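You operate a simulated robot arm through the tools that you are given. There is no shell and no other tool. Be economical: measure what you need, move in short steps, check, and stop when the job is done.

Carry out the task below with a simulated robot arm. There is one attempt and no reset: what you move stays moved.

TASK
Fetch the flat orange cap and set it on top of the dust pan. Then put the flat purple cap on top of the valve with the yellow lever.
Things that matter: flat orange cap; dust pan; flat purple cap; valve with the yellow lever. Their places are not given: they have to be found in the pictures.

It is judged by the outcome, as a careful person would: the job done as asked, and still so three seconds after it is handed in. It fails if anything else is knocked over, pushed out of place, dropped, spilled or broken.

THE ROBOT
A 7-joint arm with a two-finger parallel gripper, fixed in place. Base frame: the origin is at the foot of the arm, x ahead of it, y to its left, z up; the work surface is at about z = 0. Lengths are in mm, angles in rad, forces in N, time in s.
With the tool pointing down near the work surface it reaches from about 240 to 620 mm from the base axis. Its first joint turns from -1.152 to 1.152 rad. Payload 2.6 kg.
Tool frame: the origin (TCP) lies between the finger pads and is the grasp point; the fingertips stand 30 mm ahead of it; z points along the fingers, y is the line along which they close. The gripper opens to 94 mm. The fingers are 28 mm wide and 10 mm thick; the gripper's body (50 by 96 mm) begins 55 mm behind the TCP.
Orientation is that of the tool frame in the base frame, as a unit quaternion [w, x, y, z]. With the fingers straight down and closing along the base's y, the tool's x points along the base's -x, its y along +y and its z along -z.

THE INTERFACE
- The arm moves only by the tool arm_command. Its argument "moves" is a list that holds one entry, the list of rows, each a list of 6 numbers: the shift along the base's x, y, z in units of 20 mm (1.0 is 20 mm), then the turn, a rotation vector about the base's x, y, z in units of 6 degrees (1.0 is 6 degrees). In form: [[[tx, ty, tz, wx, wy, wz], ...]]. A call has 1 to 8 rows; each row shifts and turns the commanded pose from where the row before left it. "claw" is the closure in counts, from 0 (fully open) to 255 (shut), set as the call begins (left out, the last holds). A call with a number of a shift or a turn outside -1 to 1 is refused whole. A row lasts 0.2 s, in which the tool goes at most 50 mm and 0.15 rad; a call with a longer step from one row to the next is refused whole, and so is a gripper value outside its range. A pose out of reach is approached as far as the arm can. The call stops where the force on the tool passes 40 N (or 10 N more than at its start, if that is more) or the arm is blocked; 0.2 s more then pass. The fingers move at their own pace (about 72 mm/s each) and stop on an object; they squeeze with about 42 N. The grip force told is the motor's: it shows also when the fingers shut on nothing. Time passes only in rows, and 0.2 s behind the last, so rows that do not move let the fingers close. It gives the time, the measured TCP pose, the force on the tool (base axes), the opening and the grip force at its end, in the units of the frame above (readings bear some noise).
- Cameras (640 x 400 px; columns grow to the right, rows downward): "scene" is fixed at [43.9, 444.6, 552]; the picture's right is [-0.68, -0.73, 0.00], its down [-0.49, 0.46, -0.74] and it looks along [0.54, -0.51, -0.67] (base axes); focal length 330 px, centre (320, 200). "wrist" rides on the gripper at [-37, 0, -58] in the tool frame; the picture's right is [0.00, -1.00, 0.00], its down [0.97, 0.00, -0.24] and it looks along [0.24, 0.00, 0.97] (tool axes); focal length 218 px, centre (320, 200).
- grab_frame(camera): a new picture of that camera. No time passes.
- pixel_to_xyz(camera, pixels): for up to 12 pixels [column, row] of the newest picture of that camera ("zoom" is the newest enlarged one), the place [x, y, z] in the base frame of the surface seen there, good to about 2 mm. No time passes.
- close_up(camera, box): a new picture of the part [left, top, right, bottom] of that camera's present view, enlarged. No time passes.
- finish_job(): hands the job in; it is judged then, once.

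Work in short steps. Measure before you move; look again where a grasp or a placing could have gone wrong, and mend it. You have 80 turns and 34 pictures in all, the two below and enlarged ones among them. Open the gripper and draw the arm clear of the work before you hand the job in, unless the task says otherwise; then end with one line.

The tools are called by a JSON object that holds its "method" and its "body". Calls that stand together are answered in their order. arm_command: Moves the arm, as the interface text tells. Its arguments: {"type":"object","properties":{"moves":{"type":"array","items":{"type":"array","items":{"type":"array","items":{"type":"number"}}}},"claw":{"type":"number"}},"required":["moves"]} The other tools are called the same way: grab_frame (camera) takes a picture; pixel_to_xyz (camera, pixels) gives the place of the surface under pixels of a picture; close_up (camera, box) takes an enlarged picture of a part of a camera's view; finish_job () hands the job in.

At the start:

```text
t: 0.0
eef_pos: [373.2, -166.2, 259.9]
ee_rot: [0.002, 0.0, 1.0, 0.0]
force: [-0.7, 0.4, -0.2]
grip_width: 94.3
finger_force: 0.1
```

scene: 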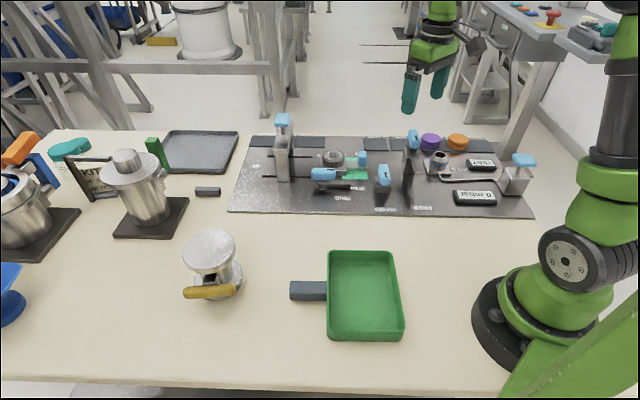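
wrist: 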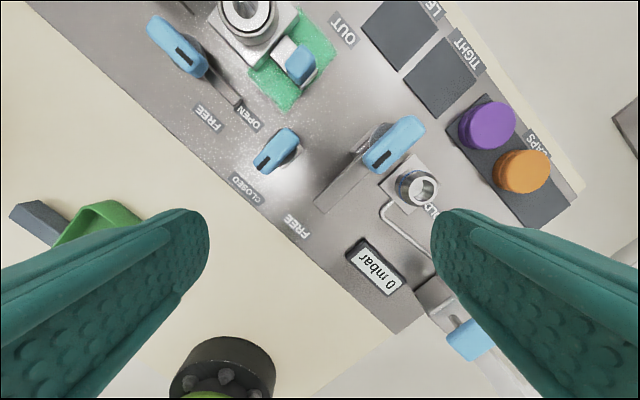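

The orange cap is at scene (457,142), the purple at (430,141), the green dust pan at (365,295) and the yellow-lever valve at (210,255). I'll measure these and take a close look.

{"method": "pixel_to_xyz", "body": {"camera": "wrist", "pixels": [[526, 170], [490, 124], [548, 165], [500, 170], [515, 120], [470, 135], [545, 215], [455, 95]]}}

{"method": "pixel_to_xyz", "body": {"camera": "scene", "pixels": [[365, 295], [332, 255], [390, 257], [333, 335], [400, 335], [209, 247], [185, 245], [234, 250], [209, 265], [207, 234], [207, 292], [310, 290]]}}

{"method": "close_up", "body": {"camera": "scene", "box": [380, 110, 540, 210]}}

{"method": "close_up", "body": {"camera": "scene", "box": [150, 210, 310, 310]}}

```text
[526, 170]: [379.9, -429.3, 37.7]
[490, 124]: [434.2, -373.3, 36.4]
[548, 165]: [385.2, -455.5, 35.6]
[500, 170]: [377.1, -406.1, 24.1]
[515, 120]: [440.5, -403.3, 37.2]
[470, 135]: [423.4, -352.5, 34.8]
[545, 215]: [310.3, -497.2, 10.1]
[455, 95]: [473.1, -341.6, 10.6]
```

```text
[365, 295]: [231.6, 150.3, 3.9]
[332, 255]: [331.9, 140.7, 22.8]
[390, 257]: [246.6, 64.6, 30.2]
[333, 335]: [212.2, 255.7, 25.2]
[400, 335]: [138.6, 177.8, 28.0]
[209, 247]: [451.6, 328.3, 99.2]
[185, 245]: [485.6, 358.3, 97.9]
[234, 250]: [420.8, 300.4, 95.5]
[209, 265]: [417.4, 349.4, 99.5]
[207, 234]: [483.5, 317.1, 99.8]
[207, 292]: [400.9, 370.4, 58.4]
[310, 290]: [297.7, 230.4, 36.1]
```

```text
4.00 times, centred on (460, 160) of scene
```

zoom: 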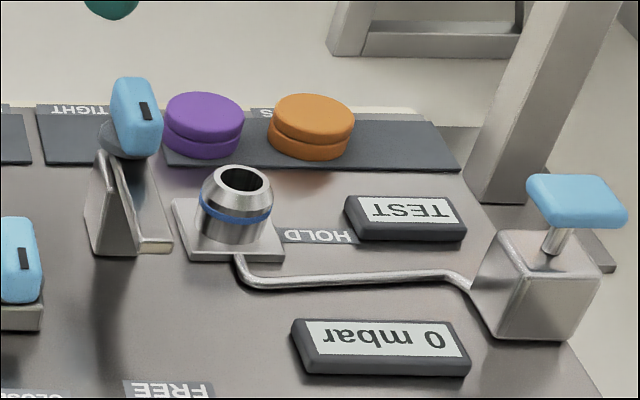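

```text
4.00 times, centred on (230, 260) of scene
```

zoom: 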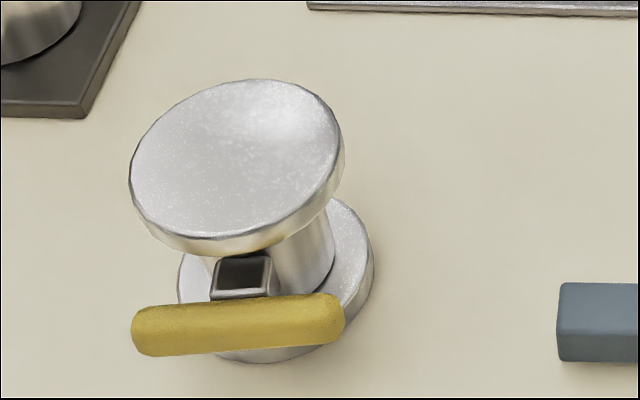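

Valve top is a flat disc at about (452,329,99), and the pan floor is about z=4. I'll move toward the caps, staying high and turning the tool so the fingers close across the line of the caps, and measure the surrounding heights.

{"method": "pixel_to_xyz", "body": {"camera": "scene", "pixels": [[414, 132], [411, 140], [440, 155], [524, 158], [457, 136], [430, 137], [410, 165], [457, 146], [430, 145], [283, 118]]}}

{"method": "arm_command", "body": {"moves": [[[0, -1, 0, 0, 0, 1], [0, -1, 0, 0, 0, 1], [0, -1, 0, 0, 0, 1], [0, -1, 0, 0, 0, 1], [0, -1, 0, 0, 0, 1], [0, -1, 0, 0, 0, 1], [0, -1, 0, 0, 0, 1], [0, -1, 0, 0, 0, 0.5]]], "claw": 0}}

```text
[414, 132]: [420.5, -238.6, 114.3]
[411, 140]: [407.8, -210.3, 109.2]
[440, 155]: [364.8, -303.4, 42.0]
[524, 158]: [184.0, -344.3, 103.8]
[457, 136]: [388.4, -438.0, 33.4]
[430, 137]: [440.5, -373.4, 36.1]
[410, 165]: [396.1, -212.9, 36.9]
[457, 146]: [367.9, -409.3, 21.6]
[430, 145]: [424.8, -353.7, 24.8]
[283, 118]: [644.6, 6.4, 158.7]
```

```text
t: 1.8
eef_pos: [373.7, -327.1, 260.0]
ee_rot: [0.001, -0.384, 0.923, 0.001]
force: [0.0, -0.8, -0.3]
grip_width: 93.8
finger_force: 0.1
```

{"method": "arm_command", "body": {"moves": [[[0.2, -1, -0.5, 0, 0, 0], [0.2, -1, -0.5, 0, 0, 0], [0, -1, -0.5, 0, 0, 0], [0, -1, -0.5, 0, 0, 0], [0, -1, -0.5, 0, 0, 0], [0, 0, 0, 0, 0, 0]]]}}

{"method": "grab_frame", "body": {"camera": "wrist"}}

```text
t: 3.2
eef_pos: [381.6, -424.5, 208.5]
ee_rot: [0.001, -0.382, 0.924, 0.0]
force: [0.0, 0.1, -1.3]
grip_width: 94.0
finger_force: 0.1
```

```text
29 pictures are left
```

wrist: 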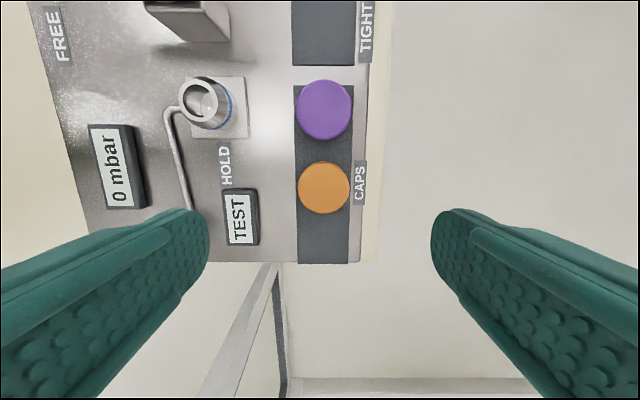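

The view is aligned with the panel: orange at (324,187), purple at (324,109). I'll measure edges.

{"method": "pixel_to_xyz", "body": {"camera": "wrist", "pixels": [[324, 187], [303, 187], [346, 187], [324, 165], [324, 209], [324, 109], [300, 109], [348, 109], [258, 220], [240, 90], [235, 110], [272, 190]]}}

```text
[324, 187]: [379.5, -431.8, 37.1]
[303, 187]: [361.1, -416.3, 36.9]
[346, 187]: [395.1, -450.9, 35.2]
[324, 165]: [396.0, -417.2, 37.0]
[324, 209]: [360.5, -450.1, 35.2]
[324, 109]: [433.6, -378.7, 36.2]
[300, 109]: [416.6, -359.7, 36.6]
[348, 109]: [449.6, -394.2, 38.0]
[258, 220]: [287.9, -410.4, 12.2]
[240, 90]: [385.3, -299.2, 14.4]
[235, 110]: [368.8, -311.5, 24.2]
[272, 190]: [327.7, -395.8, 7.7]
```

Orange centre is about (378.5,-433), top 37, with a clear finger path. Descending.

{"method": "arm_command", "body": {"moves": [[[-0.15, -0.43, -1, 0, 0, 0], [0, 0, -1, 0, 0, 0], [0, 0, -1, 0, 0, 0], [0, 0, -1, 0, 0, 0], [0, 0, -1, 0, 0, 0], [0, 0, -1, 0, 0, 0], [0, 0, 0, 0, 0, 0]]]}}

{"method": "grab_frame", "body": {"camera": "wrist"}}

```text
t: 4.8
eef_pos: [377.8, -434.1, 89.7]
ee_rot: [0.002, -0.383, 0.924, 0.001]
force: [-0.3, -0.9, -0.6]
grip_width: 93.8
finger_force: 0.1
```

```text
28 pictures are left
```

wrist: 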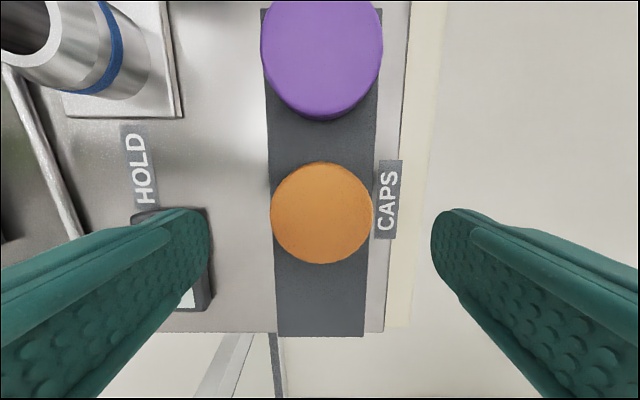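

The TEST block sits close to the left finger, so I narrow the opening slightly and descend to TCP z≈45.

{"method": "arm_command", "body": {"moves": [[[0, 0, 0, 0, 0, 0], [0, 0, -0.75, 0, 0, 0], [0, 0, -0.75, 0, 0, 0], [0, 0, -0.7, 0, 0, 0], [0, 0, 0, 0, 0, 0]]], "claw": 40}}

{"method": "arm_command", "body": {"moves": [[[0, 0, 0, 0, 0, 0], [0, 0, 0, 0, 0, 0], [0, 0, 0, 0, 0, 0], [0, 0, 0, 0, 0, 0]]], "claw": 255}}

```text
t: 6.0
eef_pos: [379.2, -436.4, 46.3]
ee_rot: [0.001, -0.383, 0.924, 0.0]
force: [0.1, -0.1, -0.5]
grip_width: 79.1
finger_force: 0.2
```

```text
t: 7.0
eef_pos: [379.6, -435.4, 46.1]
ee_rot: [0.0, -0.383, 0.924, 0.001]
force: [-0.1, -0.7, 0.3]
grip_width: 60.7
finger_force: 42.0
```

It gripped at 60.7 mm. I'll lift a bit and check.

{"method": "arm_command", "body": {"moves": [[[0, 0, 1, 0, 0, 0], [0, 0, 1, 0, 0, 0], [0, 0, 1, 0, 0, 0], [0, 0, 0, 0, 0, 0]]]}}

{"method": "grab_frame", "body": {"camera": "wrist"}}

{"method": "close_up", "body": {"camera": "scene", "box": [380, 60, 540, 160]}}

```text
t: 8.0
eef_pos: [379.7, -433.3, 105.7]
ee_rot: [0.001, -0.383, 0.924, 0.0]
force: [-0.7, 0.2, -1.2]
grip_width: 60.8
finger_force: 42.1
```

```text
27 pictures are left
```

wrist: 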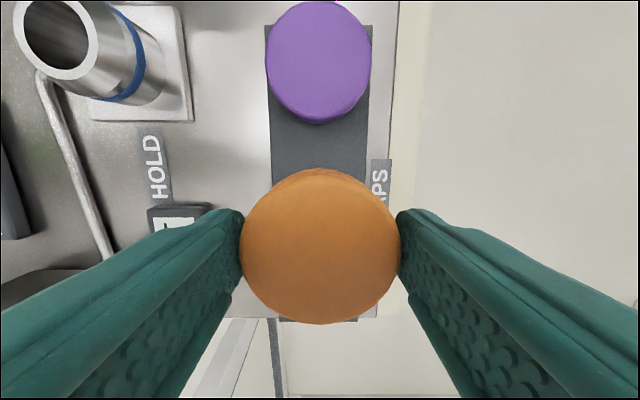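

```text
4.00 times, centred on (460, 110) of scene
```

zoom: 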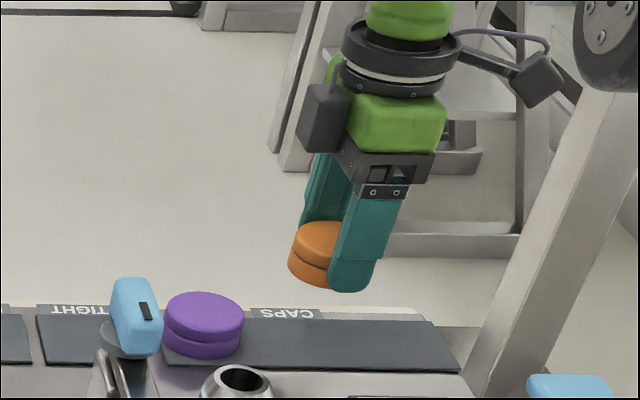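

The orange cap is held cleanly. Raising and carrying toward the pan.

{"method": "arm_command", "body": {"moves": [[[0, 0, 1, 0, 0, 0], [0, 0, 1, 0, 0, 0], [0, 0.5, 1, 0, 0, 0], [0, 1, 1, 0, 0, 0], [0, 1, 1, 0, 0, 0], [0, 1, 1, 0, 0, 0], [0, 1, 1, 0, 0, 0], [0, 1, 0, 0, 0, 0]]]}}

{"method": "arm_command", "body": {"moves": [[[0, 1, 0, 0, 0, 0], [0, 1, 0, 0, 0, 0], [0, 1, 0, 0, 0, 0], [0, 1, 0, 0, 0, 0], [0, 1, 0, 0, 0, 0], [0, 1, 0, 0, 0, 0], [0, 1, 0, 0, 0, 0], [0, 1, 0, 0, 0, 0]]]}}

{"method": "arm_command", "body": {"moves": [[[0, 1, 0, 0, 0, 0], [0, 1, 0, 0, 0, 0], [0, 1, 0, 0, 0, 0], [0, 1, 0, 0, 0, 0], [0, 1, 0, 0, 0, 0], [0, 1, 0, 0, 0, 0], [-0.5, 1, 0, 0, 0, 0], [-0.5, 1, 0, 0, 0, 0]]]}}

{"method": "arm_command", "body": {"moves": [[[-0.7, 1, 0, 0, 0, 0], [-0.7, 1, 0, 0, 0, 0], [-0.7, 1, -0.2, 0, 0, 0], [-0.7, 1, -0.5, 0, 0, 0], [-0.7, 1, -0.5, 0, 0, 0], [-0.7, 1, -0.5, 0, 0, 0], [-0.7, 1, -0.5, 0, 0, 0], [0, 0, 0, 0, 0, 0]]]}}

{"method": "grab_frame", "body": {"camera": "scene"}}

{"method": "grab_frame", "body": {"camera": "wrist"}}

```text
t: 9.8
eef_pos: [379.7, -323.9, 246.6]
ee_rot: [0.001, -0.382, 0.924, 0.001]
force: [-0.6, 0.1, -0.3]
grip_width: 61.0
finger_force: 42.3
```

```text
t: 11.6
eef_pos: [378.9, -162.9, 245.5]
ee_rot: [0.002, -0.383, 0.924, 0.001]
force: [-0.1, -0.2, -1.0]
grip_width: 60.9
finger_force: 42.0
```

```text
t: 13.4
eef_pos: [358.3, -3.7, 246.1]
ee_rot: [0.0, -0.382, 0.924, 0.001]
force: [0.0, 0.6, -2.0]
grip_width: 60.7
finger_force: 42.2
```

```text
t: 15.2
eef_pos: [260.8, 135.4, 199.8]
ee_rot: [0.002, -0.383, 0.924, 0.001]
force: [-0.1, 0.5, -0.3]
grip_width: 60.7
finger_force: 42.4
```

```text
25 pictures are left
```

scene: 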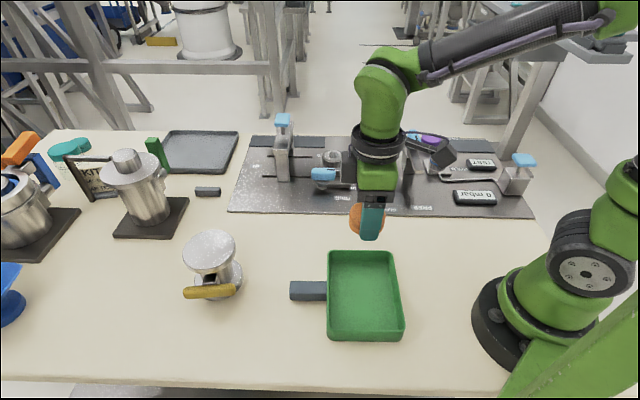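

```text
24 pictures are left
```

wrist: 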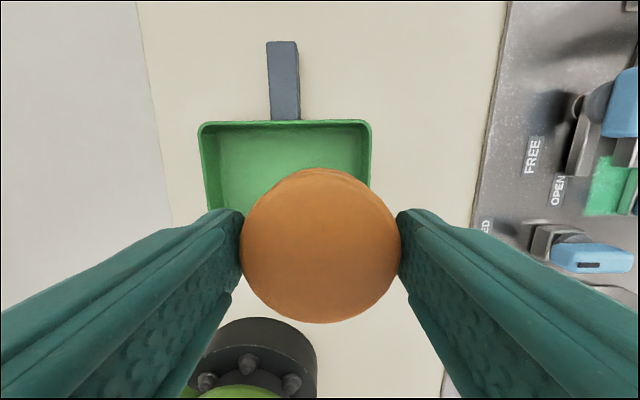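

Measuring the pan rim from the wrist view before lowering.

{"method": "pixel_to_xyz", "body": {"camera": "wrist", "pixels": [[201, 125], [369, 123], [285, 122], [285, 150], [220, 180], [285, 135]]}}

{"method": "pixel_to_xyz", "body": {"camera": "scene", "pixels": [[331, 253], [394, 253], [403, 334], [329, 334], [365, 295], [350, 280], [365, 252], [328, 295]]}}

```text
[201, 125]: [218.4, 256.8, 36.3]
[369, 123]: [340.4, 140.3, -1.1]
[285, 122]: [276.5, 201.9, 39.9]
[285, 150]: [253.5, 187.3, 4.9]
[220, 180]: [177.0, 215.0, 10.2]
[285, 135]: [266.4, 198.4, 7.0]
```

```text
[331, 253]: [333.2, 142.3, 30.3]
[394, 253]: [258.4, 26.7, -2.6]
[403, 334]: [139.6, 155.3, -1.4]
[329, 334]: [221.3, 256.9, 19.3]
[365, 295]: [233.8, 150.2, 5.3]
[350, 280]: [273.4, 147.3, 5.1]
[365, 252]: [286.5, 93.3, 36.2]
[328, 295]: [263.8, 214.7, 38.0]
```

Target is around (246,162), well inside the walls. Lower to z≈60.

{"method": "arm_command", "body": {"moves": [[[-0.35, 0.65, 0, 0, 0, 0], [-0.35, 0.65, -1, 0, 0, 0], [0, 0, -1, 0, 0, 0], [0, 0, -1, 0, 0, 0], [0, 0, -1, 0, 0, 0], [0, 0, -1, 0, 0, 0], [0, 0, -1, 0, 0, 0], [0, 0, -0.8, 0, 0, 0]]]}}

{"method": "close_up", "body": {"camera": "scene", "box": [280, 230, 440, 350]}}

```text
t: 17.0
eef_pos: [246.7, 161.0, 65.6]
ee_rot: [0.001, -0.384, 0.923, 0.0]
force: [-1.0, -0.2, 0.3]
grip_width: 60.7
finger_force: 41.8
```

```text
3.33 times, centred on (360, 290) of scene
```

zoom: 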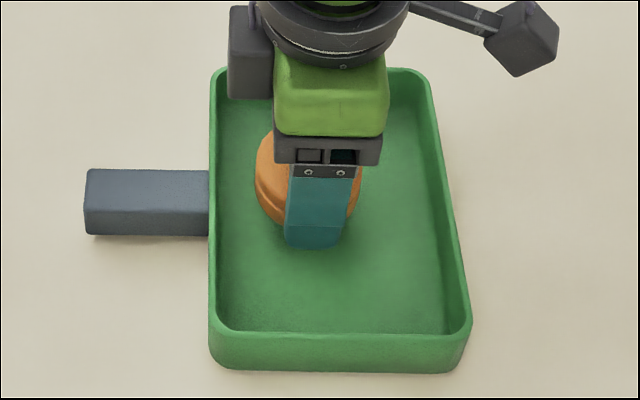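

Well inside the pan. Lowering slowly to the floor (expected at TCP z≈41).

{"method": "arm_command", "body": {"moves": [[[0, 0, -0.4, 0, 0, 0], [0, 0, -0.4, 0, 0, 0], [0, 0, -0.2, 0, 0, 0], [0, 0, -0.1, 0, 0, 0], [0, 0, 0, 0, 0, 0]]]}}

```text
t: 18.2
eef_pos: [245.9, 161.1, 43.7]
ee_rot: [0.001, -0.383, 0.924, 0.0]
force: [-0.5, 0.1, -0.4]
grip_width: 60.9
finger_force: 42.2
```

{"method": "arm_command", "body": {"moves": [[[0, 0, -0.07, 0, 0, 0], [0, 0, -0.07, 0, 0, 0], [0, 0, 0, 0, 0, 0]]]}}

{"method": "close_up", "body": {"camera": "scene", "box": [300, 240, 420, 330]}}

```text
t: 19.0
eef_pos: [245.9, 160.4, 41.6]
ee_rot: [0.002, -0.382, 0.924, 0.001]
force: [-3.6, -0.1, 11.5]
grip_width: 60.7
finger_force: 42.1
```

```text
4.44 times, centred on (360, 285) of scene
```

zoom: 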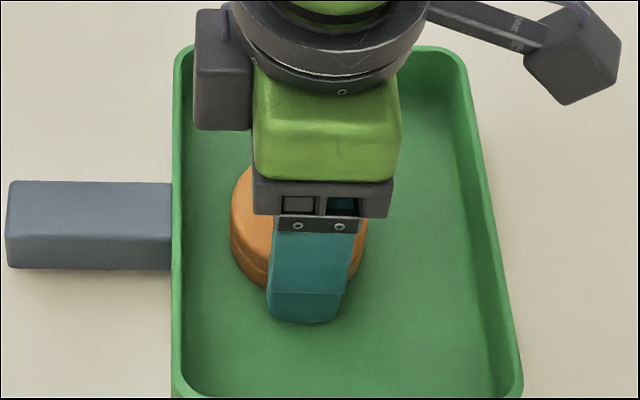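

Contact felt (11.5 N up). Release and rise.

{"method": "arm_command", "body": {"moves": [[[0, 0, 0, 0, 0, 0], [0, 0, 0, 0, 0, 0], [0, 0, 0.3, 0, 0, 0], [0, 0, 1, 0, 0, 0], [0, 0, 1, 0, 0, 0], [0, 0, 1, 0, 0, 0], [0, 0, 1, 0, 0, 0], [0, 0, 1, 0, 0, 0]]], "claw": 40}}

{"method": "arm_command", "body": {"moves": [[[0.3, -0.5, 1, 0, 0, 0], [0.5, -1, 1, 0, 0, 0], [0.7, -1, 1, 0, 0, 0], [0.7, -1, 1, 0, 0, 0], [0.7, -1, 1, 0, 0, 0], [0.7, -1, 0, 0, 0, 0], [0.7, -1, 0, 0, 0, 0], [0.7, -1, 0, 0, 0, 0]]]}}

{"method": "grab_frame", "body": {"camera": "scene"}}

```text
t: 20.8
eef_pos: [246.4, 162.9, 146.1]
ee_rot: [0.0, -0.382, 0.924, 0.001]
force: [-1.2, 0.3, -0.2]
grip_width: 79.3
finger_force: 0.0
```

```text
t: 22.6
eef_pos: [349.2, 10.6, 247.6]
ee_rot: [0.0, -0.383, 0.924, 0.001]
force: [-1.3, 0.2, 0.4]
grip_width: 79.5
finger_force: 0.0
```

```text
21 pictures are left
```

scene: 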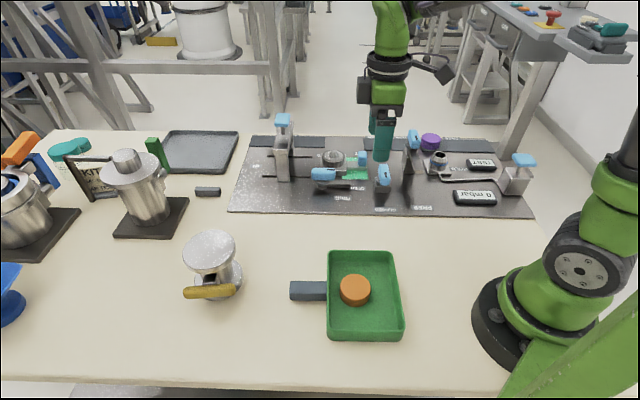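

The orange cap sits flat in the pan. Now to above the purple cap at about (433,-377).

{"method": "arm_command", "body": {"moves": [[[0.2, -1, 0, 0, 0, 0], [0.2, -1, 0, 0, 0, 0], [0.2, -1, 0, 0, 0, 0], [0.2, -1, 0, 0, 0, 0], [0.2, -1, 0, 0, 0, 0], [0.2, -1, 0, 0, 0, 0], [0.2, -1, 0, 0, 0, 0], [0.2, -1, 0, 0, 0, 0]]]}}

{"method": "arm_command", "body": {"moves": [[[0.2, -1, 0, 0, 0, 0], [0.2, -1, 0, 0, 0, 0], [0.2, -1, 0, 0, 0, 0], [0.2, -1, 0, 0, 0, 0], [0.2, -1, 0, 0, 0, 0], [0.2, -1, 0, 0, 0, 0], [0.2, -1, 0, 0, 0, 0], [0.2, -1, 0, 0, 0, 0]]]}}

{"method": "arm_command", "body": {"moves": [[[0.3, -1, -0.2, 0, 0, 0], [0.3, -1, -0.5, 0, 0, 0], [0.3, -1, -0.5, 0, 0, 0], [0.1, -0.4, -1, 0, 0, 0], [0, 0, -1, 0, 0, 0], [0, 0, -1, 0, 0, 0], [0, 0, 0, 0, 0, 0]]]}}

{"method": "grab_frame", "body": {"camera": "wrist"}}

```text
t: 24.4
eef_pos: [380.2, -148.9, 246.5]
ee_rot: [0.001, -0.382, 0.924, 0.001]
force: [0.0, 1.1, -0.1]
grip_width: 79.3
finger_force: 0.0
```

```text
t: 26.2
eef_pos: [410.7, -307.6, 247.0]
ee_rot: [0.001, -0.384, 0.924, 0.002]
force: [0.4, 0.1, 0.1]
grip_width: 79.1
finger_force: 0.0
```

```text
t: 27.8
eef_pos: [429.5, -376.8, 163.6]
ee_rot: [0.001, -0.383, 0.924, 0.0]
force: [0.9, -0.3, -0.1]
grip_width: 79.3
finger_force: 0.0
```

```text
20 pictures are left
```

wrist: 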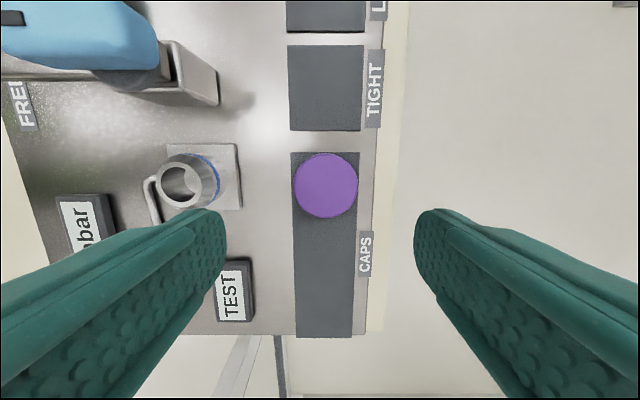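

{"method": "pixel_to_xyz", "body": {"camera": "wrist", "pixels": [[326, 185], [326, 157], [326, 213], [298, 185], [354, 185], [242, 205], [225, 185], [215, 100], [140, 65]]}}

```text
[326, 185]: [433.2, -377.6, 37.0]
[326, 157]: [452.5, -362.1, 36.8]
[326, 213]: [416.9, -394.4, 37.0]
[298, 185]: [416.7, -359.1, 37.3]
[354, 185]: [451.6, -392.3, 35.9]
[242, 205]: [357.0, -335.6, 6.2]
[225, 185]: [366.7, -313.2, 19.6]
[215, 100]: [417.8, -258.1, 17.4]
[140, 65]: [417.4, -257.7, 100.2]
```

Purple centre is about (434,-377.5); surroundings are clear of the fingers. Descending to z≈46, then gripping.

{"method": "arm_command", "body": {"moves": [[[0.22, -0.03, -1, 0, 0, 0], [0, 0, -1, 0, 0, 0], [0, 0, -1, 0, 0, 0], [0, 0, -1, 0, 0, 0], [0, 0, -1, 0, 0, 0], [0, 0, -0.85, 0, 0, 0], [0, 0, 0, 0, 0, 0]]]}}

{"method": "arm_command", "body": {"moves": [[[0, 0, 0, 0, 0, 0], [0, 0, 0, 0, 0, 0], [0, 0, 0, 0, 0, 0], [0, 0, 0, 0, 0, 0]]], "claw": 255}}

{"method": "arm_command", "body": {"moves": [[[0, 0, 1, 0, 0, 0], [0, 0, 1, 0, 0, 0], [0, 0, 1, 0, 0, 0], [0, 0, 0, 0, 0, 0]]]}}

{"method": "grab_frame", "body": {"camera": "wrist"}}

```text
t: 29.4
eef_pos: [434.5, -376.6, 45.5]
ee_rot: [0.0, -0.383, 0.924, 0.0]
force: [0.2, -0.4, 0.3]
grip_width: 79.2
finger_force: 0.1
```

```text
t: 30.4
eef_pos: [435.7, -376.5, 46.3]
ee_rot: [0.0, -0.383, 0.924, 0.001]
force: [0.0, -0.5, -0.1]
grip_width: 60.8
finger_force: 42.2
```

```text
t: 31.4
eef_pos: [434.1, -376.7, 107.5]
ee_rot: [0.001, -0.383, 0.924, 0.001]
force: [-0.4, -0.8, -1.4]
grip_width: 60.7
finger_force: 41.9
```

```text
19 pictures are left
```

wrist: 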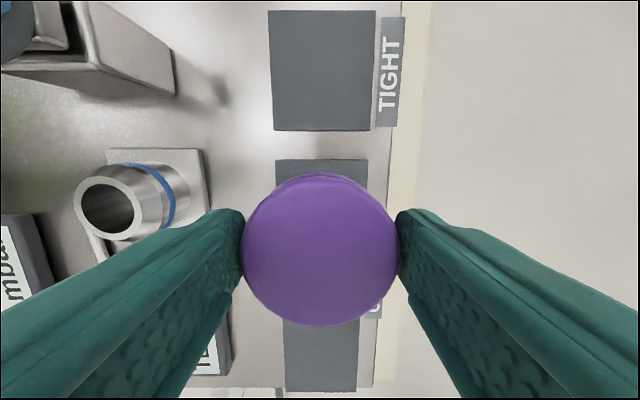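

The purple cap is held. Raising and carrying across to the valve, staying high.

{"method": "arm_command", "body": {"moves": [[[0, 0, 1, 0, 0, 0], [0, 0, 1, 0, 0, 0], [0, 0.5, 1, 0, 0, 0], [0, 1, 1, 0, 0, 0], [0, 1, 1, 0, 0, 0], [0, 1, 1, 0, 0, 0], [0, 1, 1, 0, 0, 0], [0, 1, 0.5, 0, 0, 0]]]}}

{"method": "arm_command", "body": {"moves": [[[0, 1, 0, 0, 0, 0], [0, 1, 0, 0, 0, 0], [0, 1, 0, 0, 0, 0], [0, 1, 0, 0, 0, 0], [0, 1, 0, 0, 0, 0], [0, 1, 0, 0, 0, 0], [0, 1, 0, 0, 0, 0], [0, 1, 0, 0, 0, 0]]]}}

{"method": "arm_command", "body": {"moves": [[[0, 1, 0, 0, 0, 0], [0, 1, 0, 0, 0, 0], [0, 1, 0, 0, 0, 0], [0, 1, 0, 0, 0, 0], [0, 1, 0, 0, 0, 0], [0, 1, 0, 0, 0, 0], [0, 1, 0, 0, 0, 0], [0, 1, 0, 0, 0, 0]]]}}

{"method": "arm_command", "body": {"moves": [[[0, 1, 0, 0, 0, 0], [0, 1, 0, 0, 0, 0], [0, 1, 0, 0, 0, 0], [0, 1, 0, 0, 0, 0], [0, 1, 0, 0, 0, 0], [0, 1, 0, 0, 0, 0], [0, 1, 0, 0, 0, 0], [0, 1, 0, 0, 0, 0]]]}}

{"method": "grab_frame", "body": {"camera": "wrist"}}

```text
t: 33.2
eef_pos: [433.7, -267.4, 256.7]
ee_rot: [0.001, -0.383, 0.924, 0.001]
force: [0.3, -0.6, -1.6]
grip_width: 60.9
finger_force: 42.2
```

```text
t: 35.0
eef_pos: [434.6, -107.1, 255.6]
ee_rot: [0.001, -0.383, 0.924, 0.0]
force: [0.0, 0.9, -1.4]
grip_width: 61.0
finger_force: 42.5
```

```text
t: 36.8
eef_pos: [433.6, 53.4, 257.1]
ee_rot: [0.0, -0.383, 0.924, 0.001]
force: [-0.5, 0.2, -0.8]
grip_width: 60.7
finger_force: 42.2
```

```text
t: 38.6
eef_pos: [434.9, 212.6, 256.3]
ee_rot: [0.001, -0.383, 0.924, 0.001]
force: [-0.5, -0.2, -0.6]
grip_width: 60.9
finger_force: 42.4
```

```text
18 pictures are left
```

wrist: 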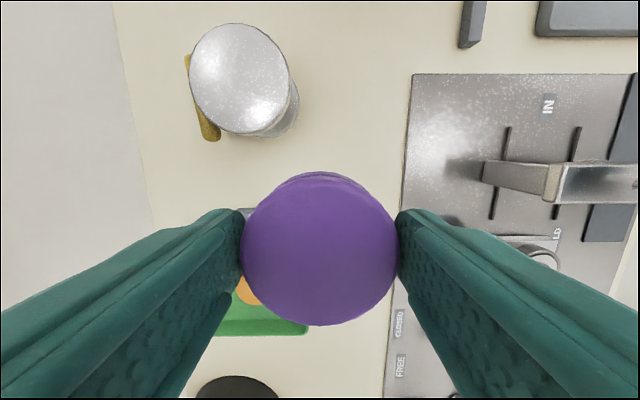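

Disc visible from (190,..) to (290,..), rows 24–134. Measuring its centre and rim.

{"method": "pixel_to_xyz", "body": {"camera": "wrist", "pixels": [[240, 79], [194, 79], [286, 85], [240, 29], [243, 129], [210, 40], [272, 118], [205, 115], [275, 45], [205, 128]]}}

{"method": "pixel_to_xyz", "body": {"camera": "scene", "pixels": [[209, 249], [186, 247], [232, 248], [209, 233], [209, 267]]}}

```text
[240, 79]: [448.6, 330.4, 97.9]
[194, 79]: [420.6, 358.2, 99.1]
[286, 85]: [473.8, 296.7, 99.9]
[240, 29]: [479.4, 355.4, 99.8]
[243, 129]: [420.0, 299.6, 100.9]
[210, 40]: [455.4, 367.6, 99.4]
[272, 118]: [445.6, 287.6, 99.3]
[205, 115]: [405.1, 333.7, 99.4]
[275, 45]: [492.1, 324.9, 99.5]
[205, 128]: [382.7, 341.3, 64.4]
```

```text
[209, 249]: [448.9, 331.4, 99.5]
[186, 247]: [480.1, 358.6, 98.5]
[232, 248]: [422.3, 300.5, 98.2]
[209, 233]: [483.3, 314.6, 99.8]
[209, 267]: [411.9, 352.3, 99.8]
```

Disc is level at z≈99.5, centre about (448.5,328). Moving above and lowering partway.

{"method": "arm_command", "body": {"moves": [[[0.14, 1, 0, 0, 0, 0], [0.14, 1, 0, 0, 0, 0], [0.14, 1, 0, 0, 0, 0], [0.14, 1, 0, 0, 0, 0], [0.14, 1, 0, 0, 0, 0], [0, 0.77, 0, 0, 0, 0], [0, 0, 0, 0, 0, 0]]]}}

{"method": "arm_command", "body": {"moves": [[[0, 0, -1, 0, 0, 0], [0, 0, -1, 0, 0, 0], [0, 0, -1, 0, 0, 0], [0, 0, -1, 0, 0, 0], [0, 0, -1, 0, 0, 0], [0, 0, -0.3, 0, 0, 0], [0, 0, 0, 0, 0, 0]]]}}

{"method": "close_up", "body": {"camera": "scene", "box": [130, 180, 290, 310]}}

{"method": "grab_frame", "body": {"camera": "wrist"}}

```text
t: 40.2
eef_pos: [449.9, 327.9, 256.7]
ee_rot: [0.001, -0.383, 0.924, 0.0]
force: [1.0, 0.6, -0.4]
grip_width: 60.8
finger_force: 42.1
```

```text
t: 41.8
eef_pos: [450.3, 329.5, 151.2]
ee_rot: [0.001, -0.382, 0.924, 0.001]
force: [-0.5, 0.5, -1.2]
grip_width: 60.6
finger_force: 41.8
```

```text
3.08 times, centred on (210, 245) of scene
```

zoom: 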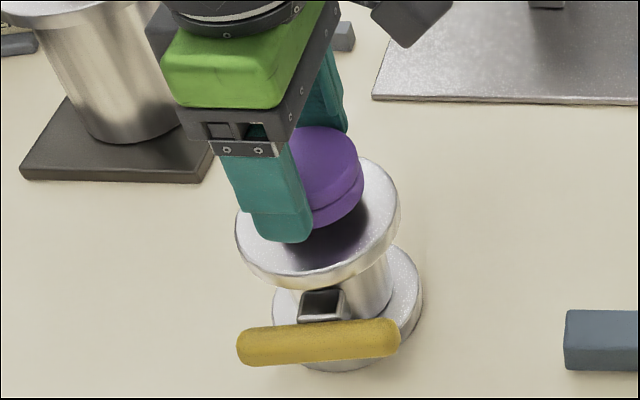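

```text
16 pictures are left
```

wrist: 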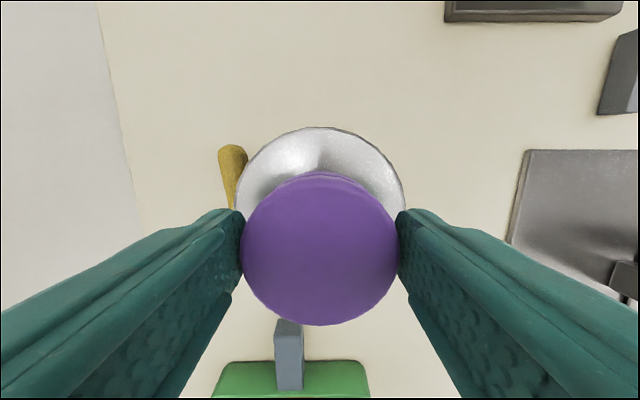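

Centred over the disc. Lowering in small steps to contact (~136).

{"method": "arm_command", "body": {"moves": [[[0, 0, -0.3, 0, 0, 0], [0, 0, -0.2, 0, 0, 0], [0, 0, -0.1, 0, 0, 0], [0, 0, -0.05, 0, 0, 0], [0, 0, 0, 0, 0, 0]]]}}

```text
t: 43.0
eef_pos: [448.2, 328.3, 137.4]
ee_rot: [0.001, -0.383, 0.924, 0.0]
force: [0.2, 0.0, -0.8]
grip_width: 60.8
finger_force: 41.7
```

{"method": "arm_command", "body": {"moves": [[[0, 0, -0.05, 0, 0, 0], [0, 0, -0.04, 0, 0, 0], [0, 0, 0, 0, 0, 0]]]}}

```text
t: 43.8
eef_pos: [448.5, 327.4, 135.9]
ee_rot: [0.002, -0.383, 0.924, 0.001]
force: [0.4, 0.1, 1.5]
grip_width: 60.8
finger_force: 41.7
```

Slight contact force appears; one more tiny step, then release slowly in place.

{"method": "arm_command", "body": {"moves": [[[0, 0, -0.03, 0, 0, 0], [0, 0, 0, 0, 0, 0]]]}}

{"method": "arm_command", "body": {"moves": [[[0, 0, 0, 0, 0, 0], [0, 0, 0, 0, 0, 0], [0, 0, 0.3, 0, 0, 0], [0, 0, 1, 0, 0, 0], [0, 0, 1, 0, 0, 0], [0, 0, 1, 0, 0, 0], [0, 0, 1, 0, 0, 0], [0, 0, 1, 0, 0, 0]]], "claw": 40}}

{"method": "arm_command", "body": {"moves": [[[0, -1, 0, 0, 0, 0], [0, -1, 0, 0, 0, 0], [0, -1, 0, 0, 0, 0], [0, -1, 0, 0, 0, 0], [0, -1, 0, 0, 0, 0], [0, -1, 0, 0, 0, 0], [0, -1, 0, 0, 0, 0], [0, -1, 0, 0, 0, 0]]], "claw": 0}}

{"method": "grab_frame", "body": {"camera": "scene"}}

{"method": "close_up", "body": {"camera": "scene", "box": [150, 200, 310, 310]}}

```text
t: 44.4
eef_pos: [449.7, 329.3, 135.4]
ee_rot: [0.002, -0.383, 0.924, 0.001]
force: [-1.6, -1.4, 10.6]
grip_width: 60.7
finger_force: 42.3
```

```text
t: 46.2
eef_pos: [449.3, 329.0, 241.1]
ee_rot: [0.001, -0.382, 0.924, 0.001]
force: [-0.1, -0.6, 0.4]
grip_width: 79.2
finger_force: 0.2
```

```text
t: 48.0
eef_pos: [448.9, 167.6, 242.8]
ee_rot: [0.002, -0.383, 0.924, 0.001]
force: [0.2, 0.1, -0.1]
grip_width: 93.9
finger_force: 0.1
```

```text
15 pictures are left
```

scene: 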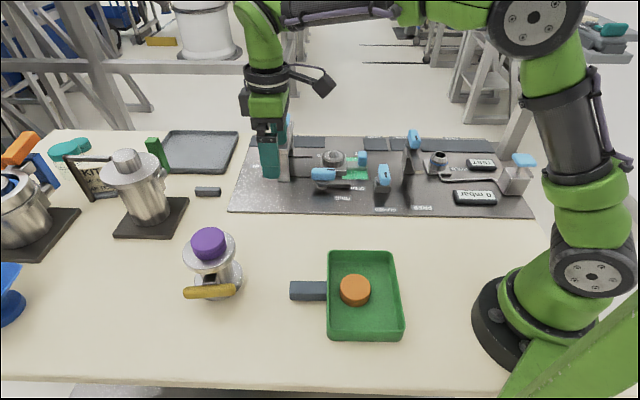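

```text
3.64 times, centred on (230, 255) of scene
```

zoom: 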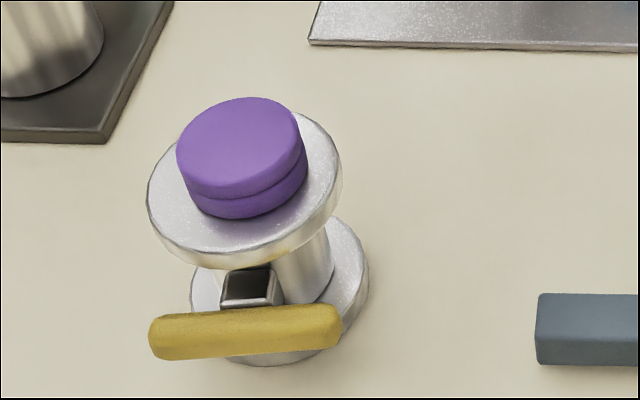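

Both caps sit flat where asked, nothing else has moved, and the arm is open and clear.

{"method": "finish_job", "body": {}}

```text
The job is handed in.
```

The flat orange cap is in the dust pan, and the flat purple cap is on top of the valve with the yellow lever. The last picture showed both sitting flat and nothing else moved.
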